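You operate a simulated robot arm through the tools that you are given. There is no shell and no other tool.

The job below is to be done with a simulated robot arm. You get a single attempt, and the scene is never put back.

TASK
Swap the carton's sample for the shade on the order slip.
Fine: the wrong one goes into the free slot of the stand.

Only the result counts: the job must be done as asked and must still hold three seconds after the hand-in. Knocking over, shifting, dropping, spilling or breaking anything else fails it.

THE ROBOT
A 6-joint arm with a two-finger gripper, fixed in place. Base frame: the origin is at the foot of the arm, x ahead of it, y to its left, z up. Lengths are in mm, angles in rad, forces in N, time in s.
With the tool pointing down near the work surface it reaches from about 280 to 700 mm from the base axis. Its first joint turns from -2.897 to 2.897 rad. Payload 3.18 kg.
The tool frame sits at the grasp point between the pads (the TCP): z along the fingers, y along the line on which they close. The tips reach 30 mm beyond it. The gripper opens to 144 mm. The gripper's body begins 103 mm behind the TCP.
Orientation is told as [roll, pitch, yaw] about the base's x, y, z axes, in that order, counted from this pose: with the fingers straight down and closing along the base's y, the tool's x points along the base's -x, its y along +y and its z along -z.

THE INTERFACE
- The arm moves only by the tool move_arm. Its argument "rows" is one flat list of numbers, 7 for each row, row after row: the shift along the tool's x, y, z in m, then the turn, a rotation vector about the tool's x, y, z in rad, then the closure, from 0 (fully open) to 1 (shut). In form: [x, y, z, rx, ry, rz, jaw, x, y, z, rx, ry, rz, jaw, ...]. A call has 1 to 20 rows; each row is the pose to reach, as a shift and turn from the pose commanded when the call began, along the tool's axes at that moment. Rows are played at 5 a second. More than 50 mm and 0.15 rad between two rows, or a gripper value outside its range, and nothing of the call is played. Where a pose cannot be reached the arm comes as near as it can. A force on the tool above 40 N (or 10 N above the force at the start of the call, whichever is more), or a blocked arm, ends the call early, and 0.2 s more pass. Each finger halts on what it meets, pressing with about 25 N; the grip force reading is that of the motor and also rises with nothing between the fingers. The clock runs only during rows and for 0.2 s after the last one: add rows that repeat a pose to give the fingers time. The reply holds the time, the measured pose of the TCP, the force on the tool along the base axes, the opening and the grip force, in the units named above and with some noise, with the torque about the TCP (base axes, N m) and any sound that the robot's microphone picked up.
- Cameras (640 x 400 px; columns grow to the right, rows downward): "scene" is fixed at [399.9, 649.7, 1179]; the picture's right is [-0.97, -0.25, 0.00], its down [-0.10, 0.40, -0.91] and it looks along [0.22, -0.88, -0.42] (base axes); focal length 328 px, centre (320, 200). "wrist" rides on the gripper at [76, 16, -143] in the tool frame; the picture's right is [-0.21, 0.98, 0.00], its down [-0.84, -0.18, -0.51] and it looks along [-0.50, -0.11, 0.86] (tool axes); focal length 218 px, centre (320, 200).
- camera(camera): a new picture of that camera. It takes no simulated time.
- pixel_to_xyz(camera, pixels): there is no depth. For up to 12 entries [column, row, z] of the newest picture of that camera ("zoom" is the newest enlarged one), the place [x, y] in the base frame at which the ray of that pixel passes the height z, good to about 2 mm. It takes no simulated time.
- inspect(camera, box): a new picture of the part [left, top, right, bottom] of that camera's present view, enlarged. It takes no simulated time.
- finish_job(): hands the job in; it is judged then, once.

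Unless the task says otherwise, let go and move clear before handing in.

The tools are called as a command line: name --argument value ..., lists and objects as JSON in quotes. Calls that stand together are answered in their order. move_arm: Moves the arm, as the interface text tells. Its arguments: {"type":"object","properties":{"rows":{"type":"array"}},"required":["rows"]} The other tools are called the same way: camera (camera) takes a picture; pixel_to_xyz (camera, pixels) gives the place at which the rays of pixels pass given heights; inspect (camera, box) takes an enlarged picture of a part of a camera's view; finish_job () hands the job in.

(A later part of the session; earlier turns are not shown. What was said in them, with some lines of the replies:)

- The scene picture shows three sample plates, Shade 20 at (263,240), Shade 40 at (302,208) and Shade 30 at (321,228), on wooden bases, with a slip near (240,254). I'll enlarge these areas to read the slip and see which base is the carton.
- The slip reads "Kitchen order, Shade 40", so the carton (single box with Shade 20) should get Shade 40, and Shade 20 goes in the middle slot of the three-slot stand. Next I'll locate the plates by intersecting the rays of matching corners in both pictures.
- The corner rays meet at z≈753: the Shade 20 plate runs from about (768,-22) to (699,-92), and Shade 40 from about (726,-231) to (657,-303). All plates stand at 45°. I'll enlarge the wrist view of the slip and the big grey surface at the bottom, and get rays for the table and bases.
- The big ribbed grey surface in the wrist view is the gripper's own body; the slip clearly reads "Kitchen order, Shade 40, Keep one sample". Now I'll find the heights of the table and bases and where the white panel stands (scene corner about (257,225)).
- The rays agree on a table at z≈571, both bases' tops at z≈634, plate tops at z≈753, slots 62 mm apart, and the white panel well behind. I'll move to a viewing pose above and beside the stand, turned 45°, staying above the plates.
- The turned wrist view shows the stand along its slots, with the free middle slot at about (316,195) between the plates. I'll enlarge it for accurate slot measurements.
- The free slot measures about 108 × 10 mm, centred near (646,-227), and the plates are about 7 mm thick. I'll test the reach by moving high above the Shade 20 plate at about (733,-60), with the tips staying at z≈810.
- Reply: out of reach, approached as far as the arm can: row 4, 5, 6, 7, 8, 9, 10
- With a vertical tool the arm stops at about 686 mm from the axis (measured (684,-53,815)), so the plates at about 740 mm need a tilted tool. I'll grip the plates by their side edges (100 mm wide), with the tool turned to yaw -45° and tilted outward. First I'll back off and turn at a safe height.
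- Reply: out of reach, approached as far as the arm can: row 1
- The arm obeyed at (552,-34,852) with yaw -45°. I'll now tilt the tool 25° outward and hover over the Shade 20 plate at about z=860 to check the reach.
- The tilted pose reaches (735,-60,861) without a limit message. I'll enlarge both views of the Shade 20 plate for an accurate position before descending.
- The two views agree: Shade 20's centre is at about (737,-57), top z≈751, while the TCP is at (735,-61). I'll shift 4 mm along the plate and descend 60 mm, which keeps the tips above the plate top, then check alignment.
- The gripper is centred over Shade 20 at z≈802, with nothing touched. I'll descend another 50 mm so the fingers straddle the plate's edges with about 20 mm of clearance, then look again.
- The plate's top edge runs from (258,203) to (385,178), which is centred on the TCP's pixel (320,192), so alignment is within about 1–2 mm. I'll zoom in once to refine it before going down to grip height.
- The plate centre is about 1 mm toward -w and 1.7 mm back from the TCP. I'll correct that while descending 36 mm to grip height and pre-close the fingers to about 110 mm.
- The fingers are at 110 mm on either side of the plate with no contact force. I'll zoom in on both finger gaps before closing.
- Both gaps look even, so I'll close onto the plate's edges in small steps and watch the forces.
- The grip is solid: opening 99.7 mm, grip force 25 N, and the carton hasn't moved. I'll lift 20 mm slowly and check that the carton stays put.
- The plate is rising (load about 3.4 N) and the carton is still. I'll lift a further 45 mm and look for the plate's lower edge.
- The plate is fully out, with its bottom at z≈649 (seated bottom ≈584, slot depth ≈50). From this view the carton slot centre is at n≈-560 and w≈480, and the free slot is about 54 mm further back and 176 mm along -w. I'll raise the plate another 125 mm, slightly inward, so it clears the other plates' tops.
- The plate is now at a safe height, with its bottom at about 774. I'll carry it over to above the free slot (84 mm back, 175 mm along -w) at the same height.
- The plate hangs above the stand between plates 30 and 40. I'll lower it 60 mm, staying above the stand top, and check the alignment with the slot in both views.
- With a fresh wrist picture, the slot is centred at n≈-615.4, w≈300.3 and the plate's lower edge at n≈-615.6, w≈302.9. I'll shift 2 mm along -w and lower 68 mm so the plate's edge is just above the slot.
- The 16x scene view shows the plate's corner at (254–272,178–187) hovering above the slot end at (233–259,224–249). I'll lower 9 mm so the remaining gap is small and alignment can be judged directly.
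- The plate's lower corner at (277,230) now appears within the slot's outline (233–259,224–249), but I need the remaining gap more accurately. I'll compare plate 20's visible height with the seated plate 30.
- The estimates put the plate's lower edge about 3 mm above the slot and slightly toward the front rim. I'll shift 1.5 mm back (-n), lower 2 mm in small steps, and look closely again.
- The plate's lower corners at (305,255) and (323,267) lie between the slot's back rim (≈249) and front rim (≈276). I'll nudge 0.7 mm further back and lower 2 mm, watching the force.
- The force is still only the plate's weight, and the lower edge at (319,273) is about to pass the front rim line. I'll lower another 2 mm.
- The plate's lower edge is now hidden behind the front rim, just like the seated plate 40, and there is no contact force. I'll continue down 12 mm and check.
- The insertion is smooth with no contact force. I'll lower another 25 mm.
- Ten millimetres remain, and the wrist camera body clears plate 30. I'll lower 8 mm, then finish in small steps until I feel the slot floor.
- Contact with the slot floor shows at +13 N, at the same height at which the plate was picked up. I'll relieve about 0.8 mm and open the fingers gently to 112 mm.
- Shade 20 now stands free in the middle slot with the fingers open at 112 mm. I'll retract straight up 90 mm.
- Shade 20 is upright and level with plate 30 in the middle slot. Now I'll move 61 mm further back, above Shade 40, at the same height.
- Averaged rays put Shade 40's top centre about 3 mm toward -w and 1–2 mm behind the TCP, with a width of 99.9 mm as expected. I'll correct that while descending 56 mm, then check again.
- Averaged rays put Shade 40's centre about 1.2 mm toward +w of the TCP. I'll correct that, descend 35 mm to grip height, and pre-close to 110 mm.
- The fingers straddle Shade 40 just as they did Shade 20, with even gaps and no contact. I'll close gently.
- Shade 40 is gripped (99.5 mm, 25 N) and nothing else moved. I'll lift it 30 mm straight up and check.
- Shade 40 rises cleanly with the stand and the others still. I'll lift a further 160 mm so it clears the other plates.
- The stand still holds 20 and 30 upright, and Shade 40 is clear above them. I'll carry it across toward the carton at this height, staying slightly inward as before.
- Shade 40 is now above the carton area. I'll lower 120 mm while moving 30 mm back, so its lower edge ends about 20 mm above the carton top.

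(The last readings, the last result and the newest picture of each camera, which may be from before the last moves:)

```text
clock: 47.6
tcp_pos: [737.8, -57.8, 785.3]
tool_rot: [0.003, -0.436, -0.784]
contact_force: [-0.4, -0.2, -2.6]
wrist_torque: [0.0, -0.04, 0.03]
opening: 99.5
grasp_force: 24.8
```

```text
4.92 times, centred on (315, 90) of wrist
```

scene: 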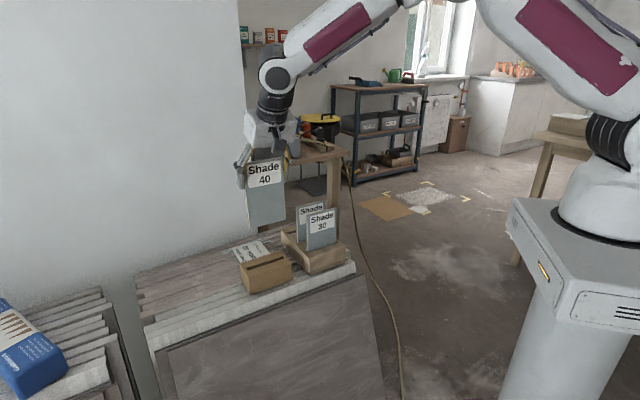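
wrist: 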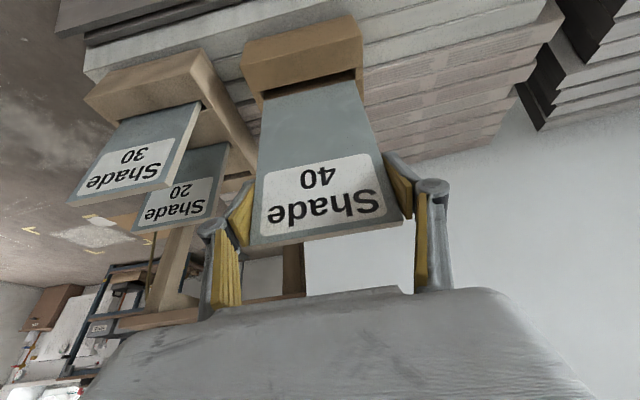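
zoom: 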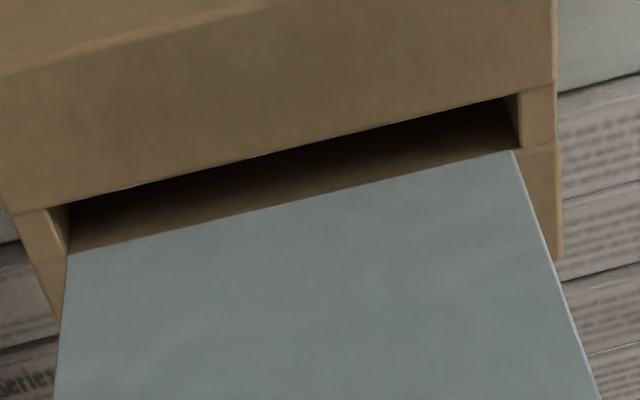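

Shade 40's lower edge, from (222,200) to (492,118), lines up with the carton slot, from (209,249) to (503,156). I'll lower 16 mm and zoom in for the final alignment.

move_arm --rows '[0.0023, 0, 0.0048, 0, 0, 0, 0.36, 0.0045, 0, 0.0097, 0, 0, 0, 0.36, 0.0068, 0, 0.0145, 0, 0, 0, 0.36, 0.0068, 0, 0.0145, 0, 0, 0, 0.36]'

inspect --camera "scene" --box '[238, 252, 290, 284]'

inspect --camera "scene" --box '[240, 260, 256, 272]'

inspect --camera "wrist" --box '[250, 60, 380, 120]'

```text
clock: 48.6
tcp_pos: [737.3, -58.7, 769.8]
tool_rot: [0.002, -0.436, -0.785]
contact_force: [0.3, 0.4, -3.8]
wrist_torque: [-0.01, -0.01, 0.01]
opening: 99.7
grasp_force: 25.1
```

```text
12.31 times, centred on (264, 268) of scene
```

zoom: 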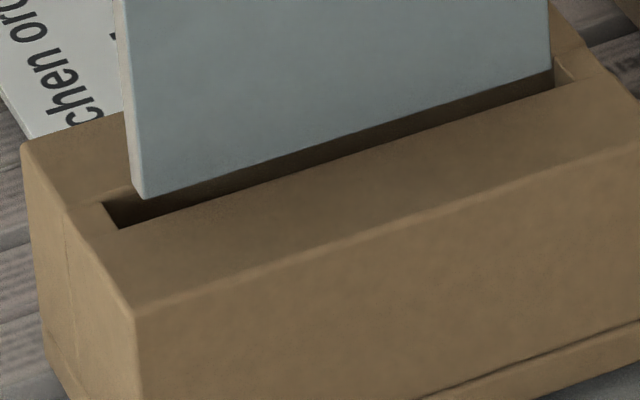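

```text
16.00 times, centred on (248, 266) of scene
```

zoom: 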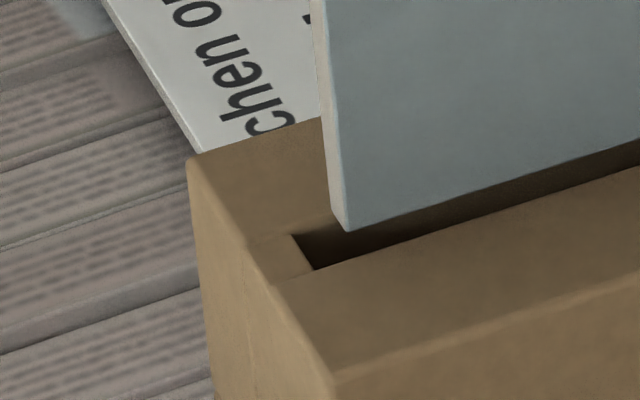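

```text
4.92 times, centred on (315, 90) of wrist
```

zoom: 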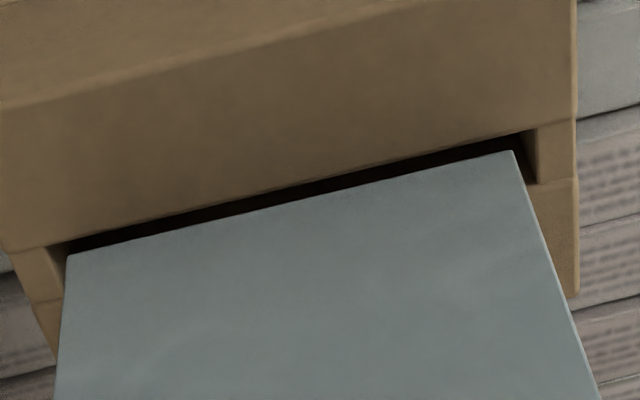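

The lower front corner at (349,231) is about 4 mm above the slot and slightly forward of its centre. I'll shift 0.8 mm back and lower 4 mm, then check.

move_arm --rows '[-0.0007, 0, 0.0003, 0, 0, 0, 0.36, 0.0001, 0, 0.0021, 0, 0, 0, 0.36, 0.001, 0, 0.0039, 0, 0, 0, 0.36, 0.001, 0, 0.0039, 0, 0, 0, 0.36]'

inspect --camera "scene" --box '[240, 260, 256, 272]'

inspect --camera "scene" --box '[272, 250, 288, 262]'

```text
clock: 49.6
tcp_pos: [739.4, -57.8, 765.0]
tool_rot: [0.002, -0.437, -0.786]
contact_force: [-0.2, -0.7, -1.5]
wrist_torque: [-0.01, 0.0, 0.02]
opening: 99.6
grasp_force: 25.3
```

```text
16.00 times, centred on (248, 266) of scene
```

zoom: 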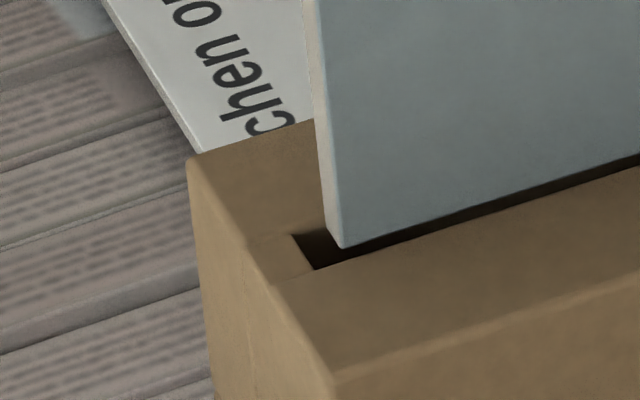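

```text
16.00 times, centred on (280, 256) of scene
```

zoom: 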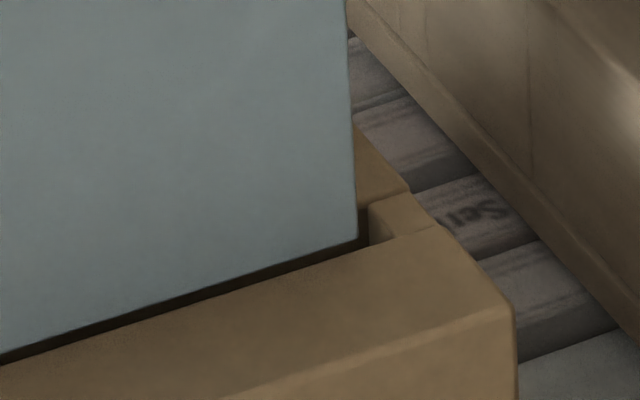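

The plate sits well between the front and back rims. Along its length it has about 6.7 mm of clearance at the +w end and 2.5 mm at the other. I'll shift 1.8 mm toward +w and lower 3 mm.

move_arm --rows '[0, 0.0018, 0, 0, 0, 0, 0.36, 0.0006, 0.0018, 0.0014, 0, 0, 0, 0.36, 0.0013, 0.0018, 0.0027, 0, 0, 0, 0.36, 0.0013, 0.0018, 0.0027, 0, 0, 0, 0.36]'

inspect --camera "scene" --box '[240, 260, 256, 272]'

inspect --camera "scene" --box '[272, 250, 288, 262]'

```text
clock: 50.6
tcp_pos: [738.2, -58.6, 762.4]
tool_rot: [0.001, -0.437, -0.786]
contact_force: [0.3, -0.9, -1.9]
wrist_torque: [0.0, -0.01, 0.0]
opening: 99.5
grasp_force: 24.8
```

```text
16.00 times, centred on (248, 266) of scene
```

zoom: 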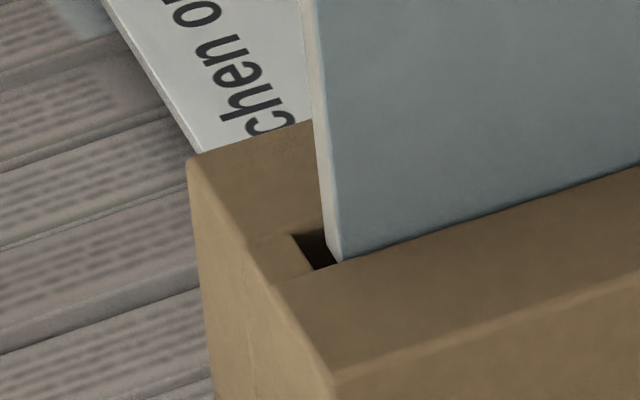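

```text
16.00 times, centred on (280, 256) of scene
```

zoom: 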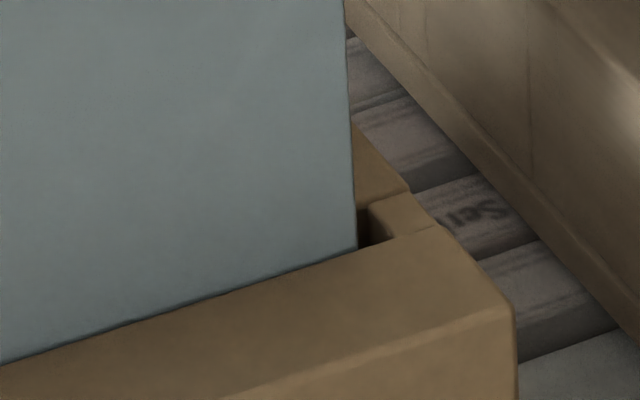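

The plate's lower edge now disappears behind the front rim with no contact force. I'll lower a further 5 mm and check the force.

move_arm --rows '[0.0006, 0, 0.0014, 0, 0, 0, 0.36, 0.0013, 0, 0.0027, 0, 0, 0, 0.36, 0.0021, 0, 0.0045, 0, 0, 0, 0.36, 0.0021, 0, 0.0045, 0, 0, 0, 0.36]'

inspect --camera "scene" --box '[236, 238, 286, 288]'

```text
clock: 51.6
tcp_pos: [738.7, -58.0, 757.2]
tool_rot: [0.003, -0.437, -0.787]
contact_force: [0.1, -0.2, -2.7]
wrist_torque: [0.01, 0.0, 0.01]
opening: 99.8
grasp_force: 25.3
```

```text
8.00 times, centred on (261, 263) of scene
```

zoom: 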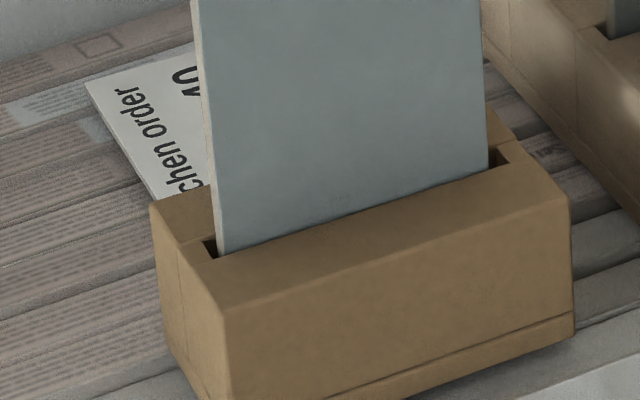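

Shade 40 is sliding into the carton's slot without contact. I'll lower another 32 mm.

move_arm --rows '[0.0023, 0, 0.0048, 0, 0, 0, 0.36, 0.0045, 0, 0.0097, 0, 0, 0, 0.36, 0.0068, 0, 0.0145, 0, 0, 0, 0.36, 0.009, 0, 0.0193, 0, 0, 0, 0.36, 0.0113, 0, 0.0242, 0, 0, 0, 0.36, 0.0135, 0, 0.029, 0, 0, 0, 0.36, 0.0135, 0, 0.029, 0, 0, 0, 0.36]'

inspect --camera "scene" --box '[226, 198, 306, 298]'

```text
clock: 53.2
tcp_pos: [739.8, -57.4, 725.5]
tool_rot: [0.002, -0.435, -0.784]
contact_force: [0.7, -0.2, -3.3]
wrist_torque: [0.01, 0.02, 0.0]
opening: 99.5
grasp_force: 25.2
```

```text
4.00 times, centred on (266, 248) of scene
```

zoom: 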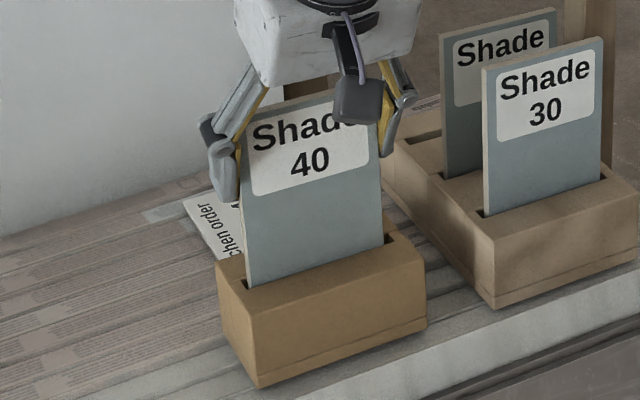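

Ten millimetres remain and the carton is unmoved. I'll lower 8.5 mm, then finish with small steps to the floor of the slot.

move_arm --rows '[0.0009, 0, 0.0019, 0, 0, 0, 0.36, 0.0018, 0, 0.0039, 0, 0, 0, 0.36, 0.0027, 0, 0.0058, 0, 0, 0, 0.36, 0.0036, 0, 0.0077, 0, 0, 0, 0.36, 0.0036, 0, 0.0077, 0, 0, 0, 0.36]'

```text
clock: 54.4
tcp_pos: [739.3, -57.0, 716.4]
tool_rot: [0.0, -0.438, -0.785]
contact_force: [0.0, -0.8, -1.2]
wrist_torque: [0.0, 0.0, 0.01]
opening: 99.7
grasp_force: 24.9
```

move_arm --rows '[0.0002, 0, 0.0005, 0, 0, 0, 0.36, 0.0004, 0, 0.0009, 0, 0, 0, 0.36, 0.0004, 0, 0.0009, 0, 0, 0, 0.36]'

```text
clock: 55.2
tcp_pos: [738.6, -57.1, 715.8]
tool_rot: [0.001, -0.435, -0.785]
contact_force: [-0.5, 0.7, -3.1]
wrist_torque: [0.0, 0.01, -0.01]
opening: 99.5
grasp_force: 25.4
```

No floor contact yet; it should be about a millimetre further. I'll step down in 0.5 mm increments.

move_arm --rows '[0.0002, 0, 0.0005, 0, 0, 0, 0.36, 0.0003, 0, 0.0007, 0, 0, 0, 0.36, 0.0003, 0, 0.0007, 0, 0, 0, 0.36]'

```text
clock: 56.0
tcp_pos: [738.4, -56.4, 715.5]
tool_rot: [0.0, -0.436, -0.785]
contact_force: [-0.5, -0.9, -0.1]
wrist_torque: [-0.1, 0.01, 0.05]
opening: 99.5
grasp_force: 24.9
```

The load has dropped from -3 N to about 0, so the plate is just reaching the slot floor. I'll take one more 0.4 mm step to confirm.

move_arm --rows '[0.0002, 0, 0.0004, 0, 0, 0, 0.36, 0.0002, 0, 0.0004, 0, 0, 0, 0.36]'

inspect --camera "scene" --box '[226, 198, 306, 298]'

```text
clock: 56.6
tcp_pos: [739.9, -57.1, 716.2]
tool_rot: [0.001, -0.437, -0.786]
contact_force: [-2.1, -1.3, 7.1]
wrist_torque: [-0.23, 0.4, 0.01]
opening: 99.3
grasp_force: 25.1
```

```text
4.00 times, centred on (266, 248) of scene
```

zoom: 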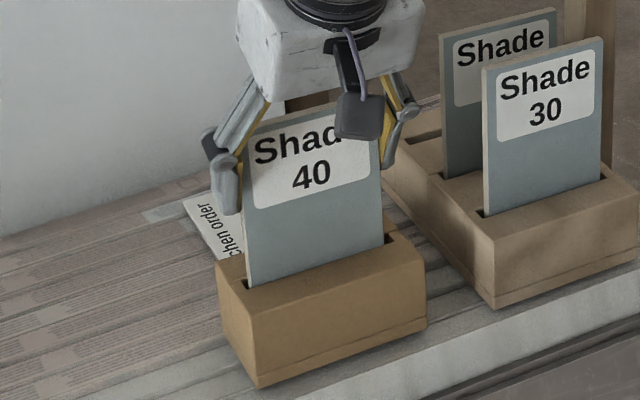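

The +7 N reading confirms the plate is on the slot floor. I'll relieve 0.4 mm and open the fingers gently to 112 mm.

move_arm --rows '[-0.0002, 0, -0.0004, 0, 0, 0, 0.36, -0.0002, 0, -0.0004, 0, 0, 0, 0.36, -0.0002, 0, -0.0004, 0, 0, 0, 0.3, -0.0002, 0, -0.0004, 0, 0, 0, 0.28, -0.0002, 0, -0.0004, 0, 0, 0, 0.25, -0.0002, 0, -0.0004, 0, 0, 0, 0.22, -0.0002, 0, -0.0004, 0, 0, 0, 0.22]'

inspect --camera "scene" --box '[226, 198, 306, 298]'

inspect --camera "wrist" --box '[190, 130, 450, 290]'

```text
clock: 58.2
tcp_pos: [739.6, -56.3, 715.4]
tool_rot: [0.003, -0.436, -0.785]
contact_force: [-0.2, -0.9, -0.3]
wrist_torque: [0.0, 0.0, 0.01]
opening: 112.6
grasp_force: 0.1
```

```text
4.00 times, centred on (266, 248) of scene
```

zoom: 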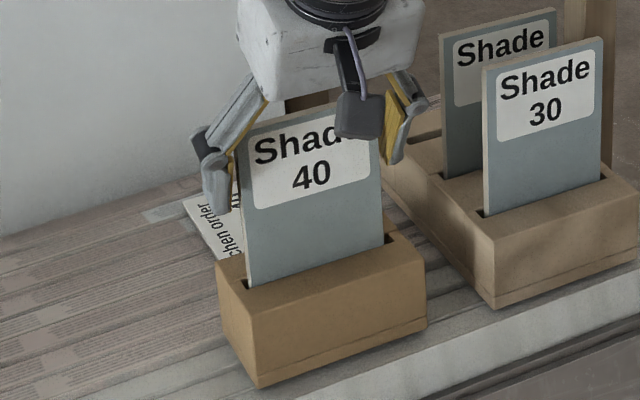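

```text
2.46 times, centred on (320, 210) of wrist
```

zoom: 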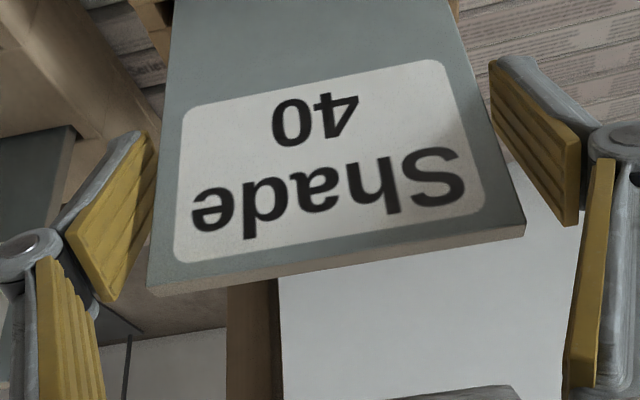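

Shade 40 stands free in the carton, with the fingers clear on both sides. I'll retract straight up 110 mm.

move_arm --rows '[-0.0042, 0, -0.0091, 0, 0, 0, 0.22, -0.0127, 0, -0.0272, 0, 0, 0, 0.22, -0.0211, 0, -0.0453, 0, 0, 0, 0.22, -0.0296, 0, -0.0634, 0, 0, 0, 0.22, -0.038, 0, -0.0816, 0, 0, 0, 0.22, -0.0465, 0, -0.0997, 0, 0, 0, 0.22, -0.0465, 0, -0.0997, 0, 0, 0, 0.22]'

camera --camera "scene"

```text
clock: 59.8
tcp_pos: [740.1, -56.7, 824.1]
tool_rot: [0.003, -0.437, -0.785]
contact_force: [0.4, 1.1, -0.3]
wrist_torque: [-0.02, -0.01, 0.0]
opening: 112.1
grasp_force: 0.0
```

```text
taken
```

scene: 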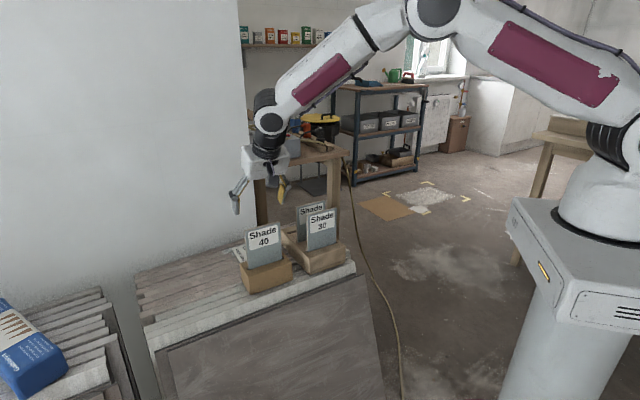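

Shade 40 is in the carton and the hand is clear above it. I'll move up and back toward the base, then do a final check of all the plates.

move_arm --rows '[0.0145, 0, -0.0303, 0, 0, 0, 0.22, 0.029, 0, -0.0606, 0, 0, 0, 0.22, 0.0435, 0, -0.0909, 0, 0, 0, 0.22, 0.058, 0, -0.1212, 0, 0, 0, 0.22, 0.0725, 0, -0.1515, 0, 0, 0, 0.22, 0.0725, 0, -0.1515, 0, 0, 0, 0.22]'

inspect --camera "scene" --box '[225, 190, 355, 300]'

camera --camera "wrist"

```text
clock: 61.2
tcp_pos: [647.7, 36.9, 931.3]
tool_rot: [0.001, -0.436, -0.786]
contact_force: [-0.4, -0.5, -0.9]
wrist_torque: [-0.02, 0.02, 0.01]
opening: 112.2
grasp_force: 0.1
```

```text
3.64 times, centred on (290, 245) of scene
```

zoom: 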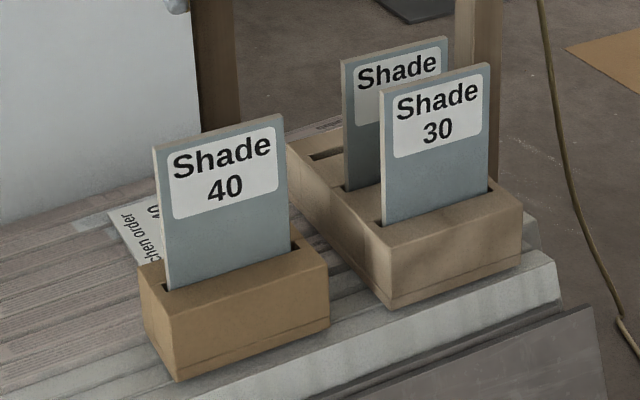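

```text
taken
```

wrist: 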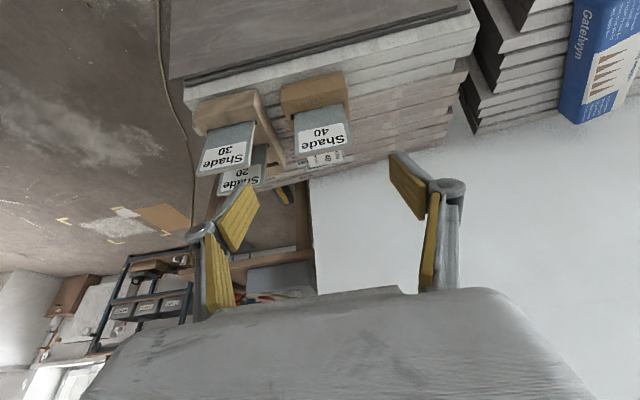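

The final pictures show Shade 40 upright in the carton, Shade 20 upright in the stand's middle slot, and Shade 30, the slip and both bases where they were. The hand is empty and clear, so I'm handing in.

finish_job

```text
The job is handed in.
```

The swap is done and handed in; no verdict came back, only confirmation that it was received. Shade 40, the shade on the order slip, is now in the carton. Shade 20, the wrong one, is in the stand's free middle slot.

In the last pictures both plates stood upright and fully seated. Shade 30, the slip, the carton and the stand looked unmoved. The gripper had let go and was clear of everything before I handed in.
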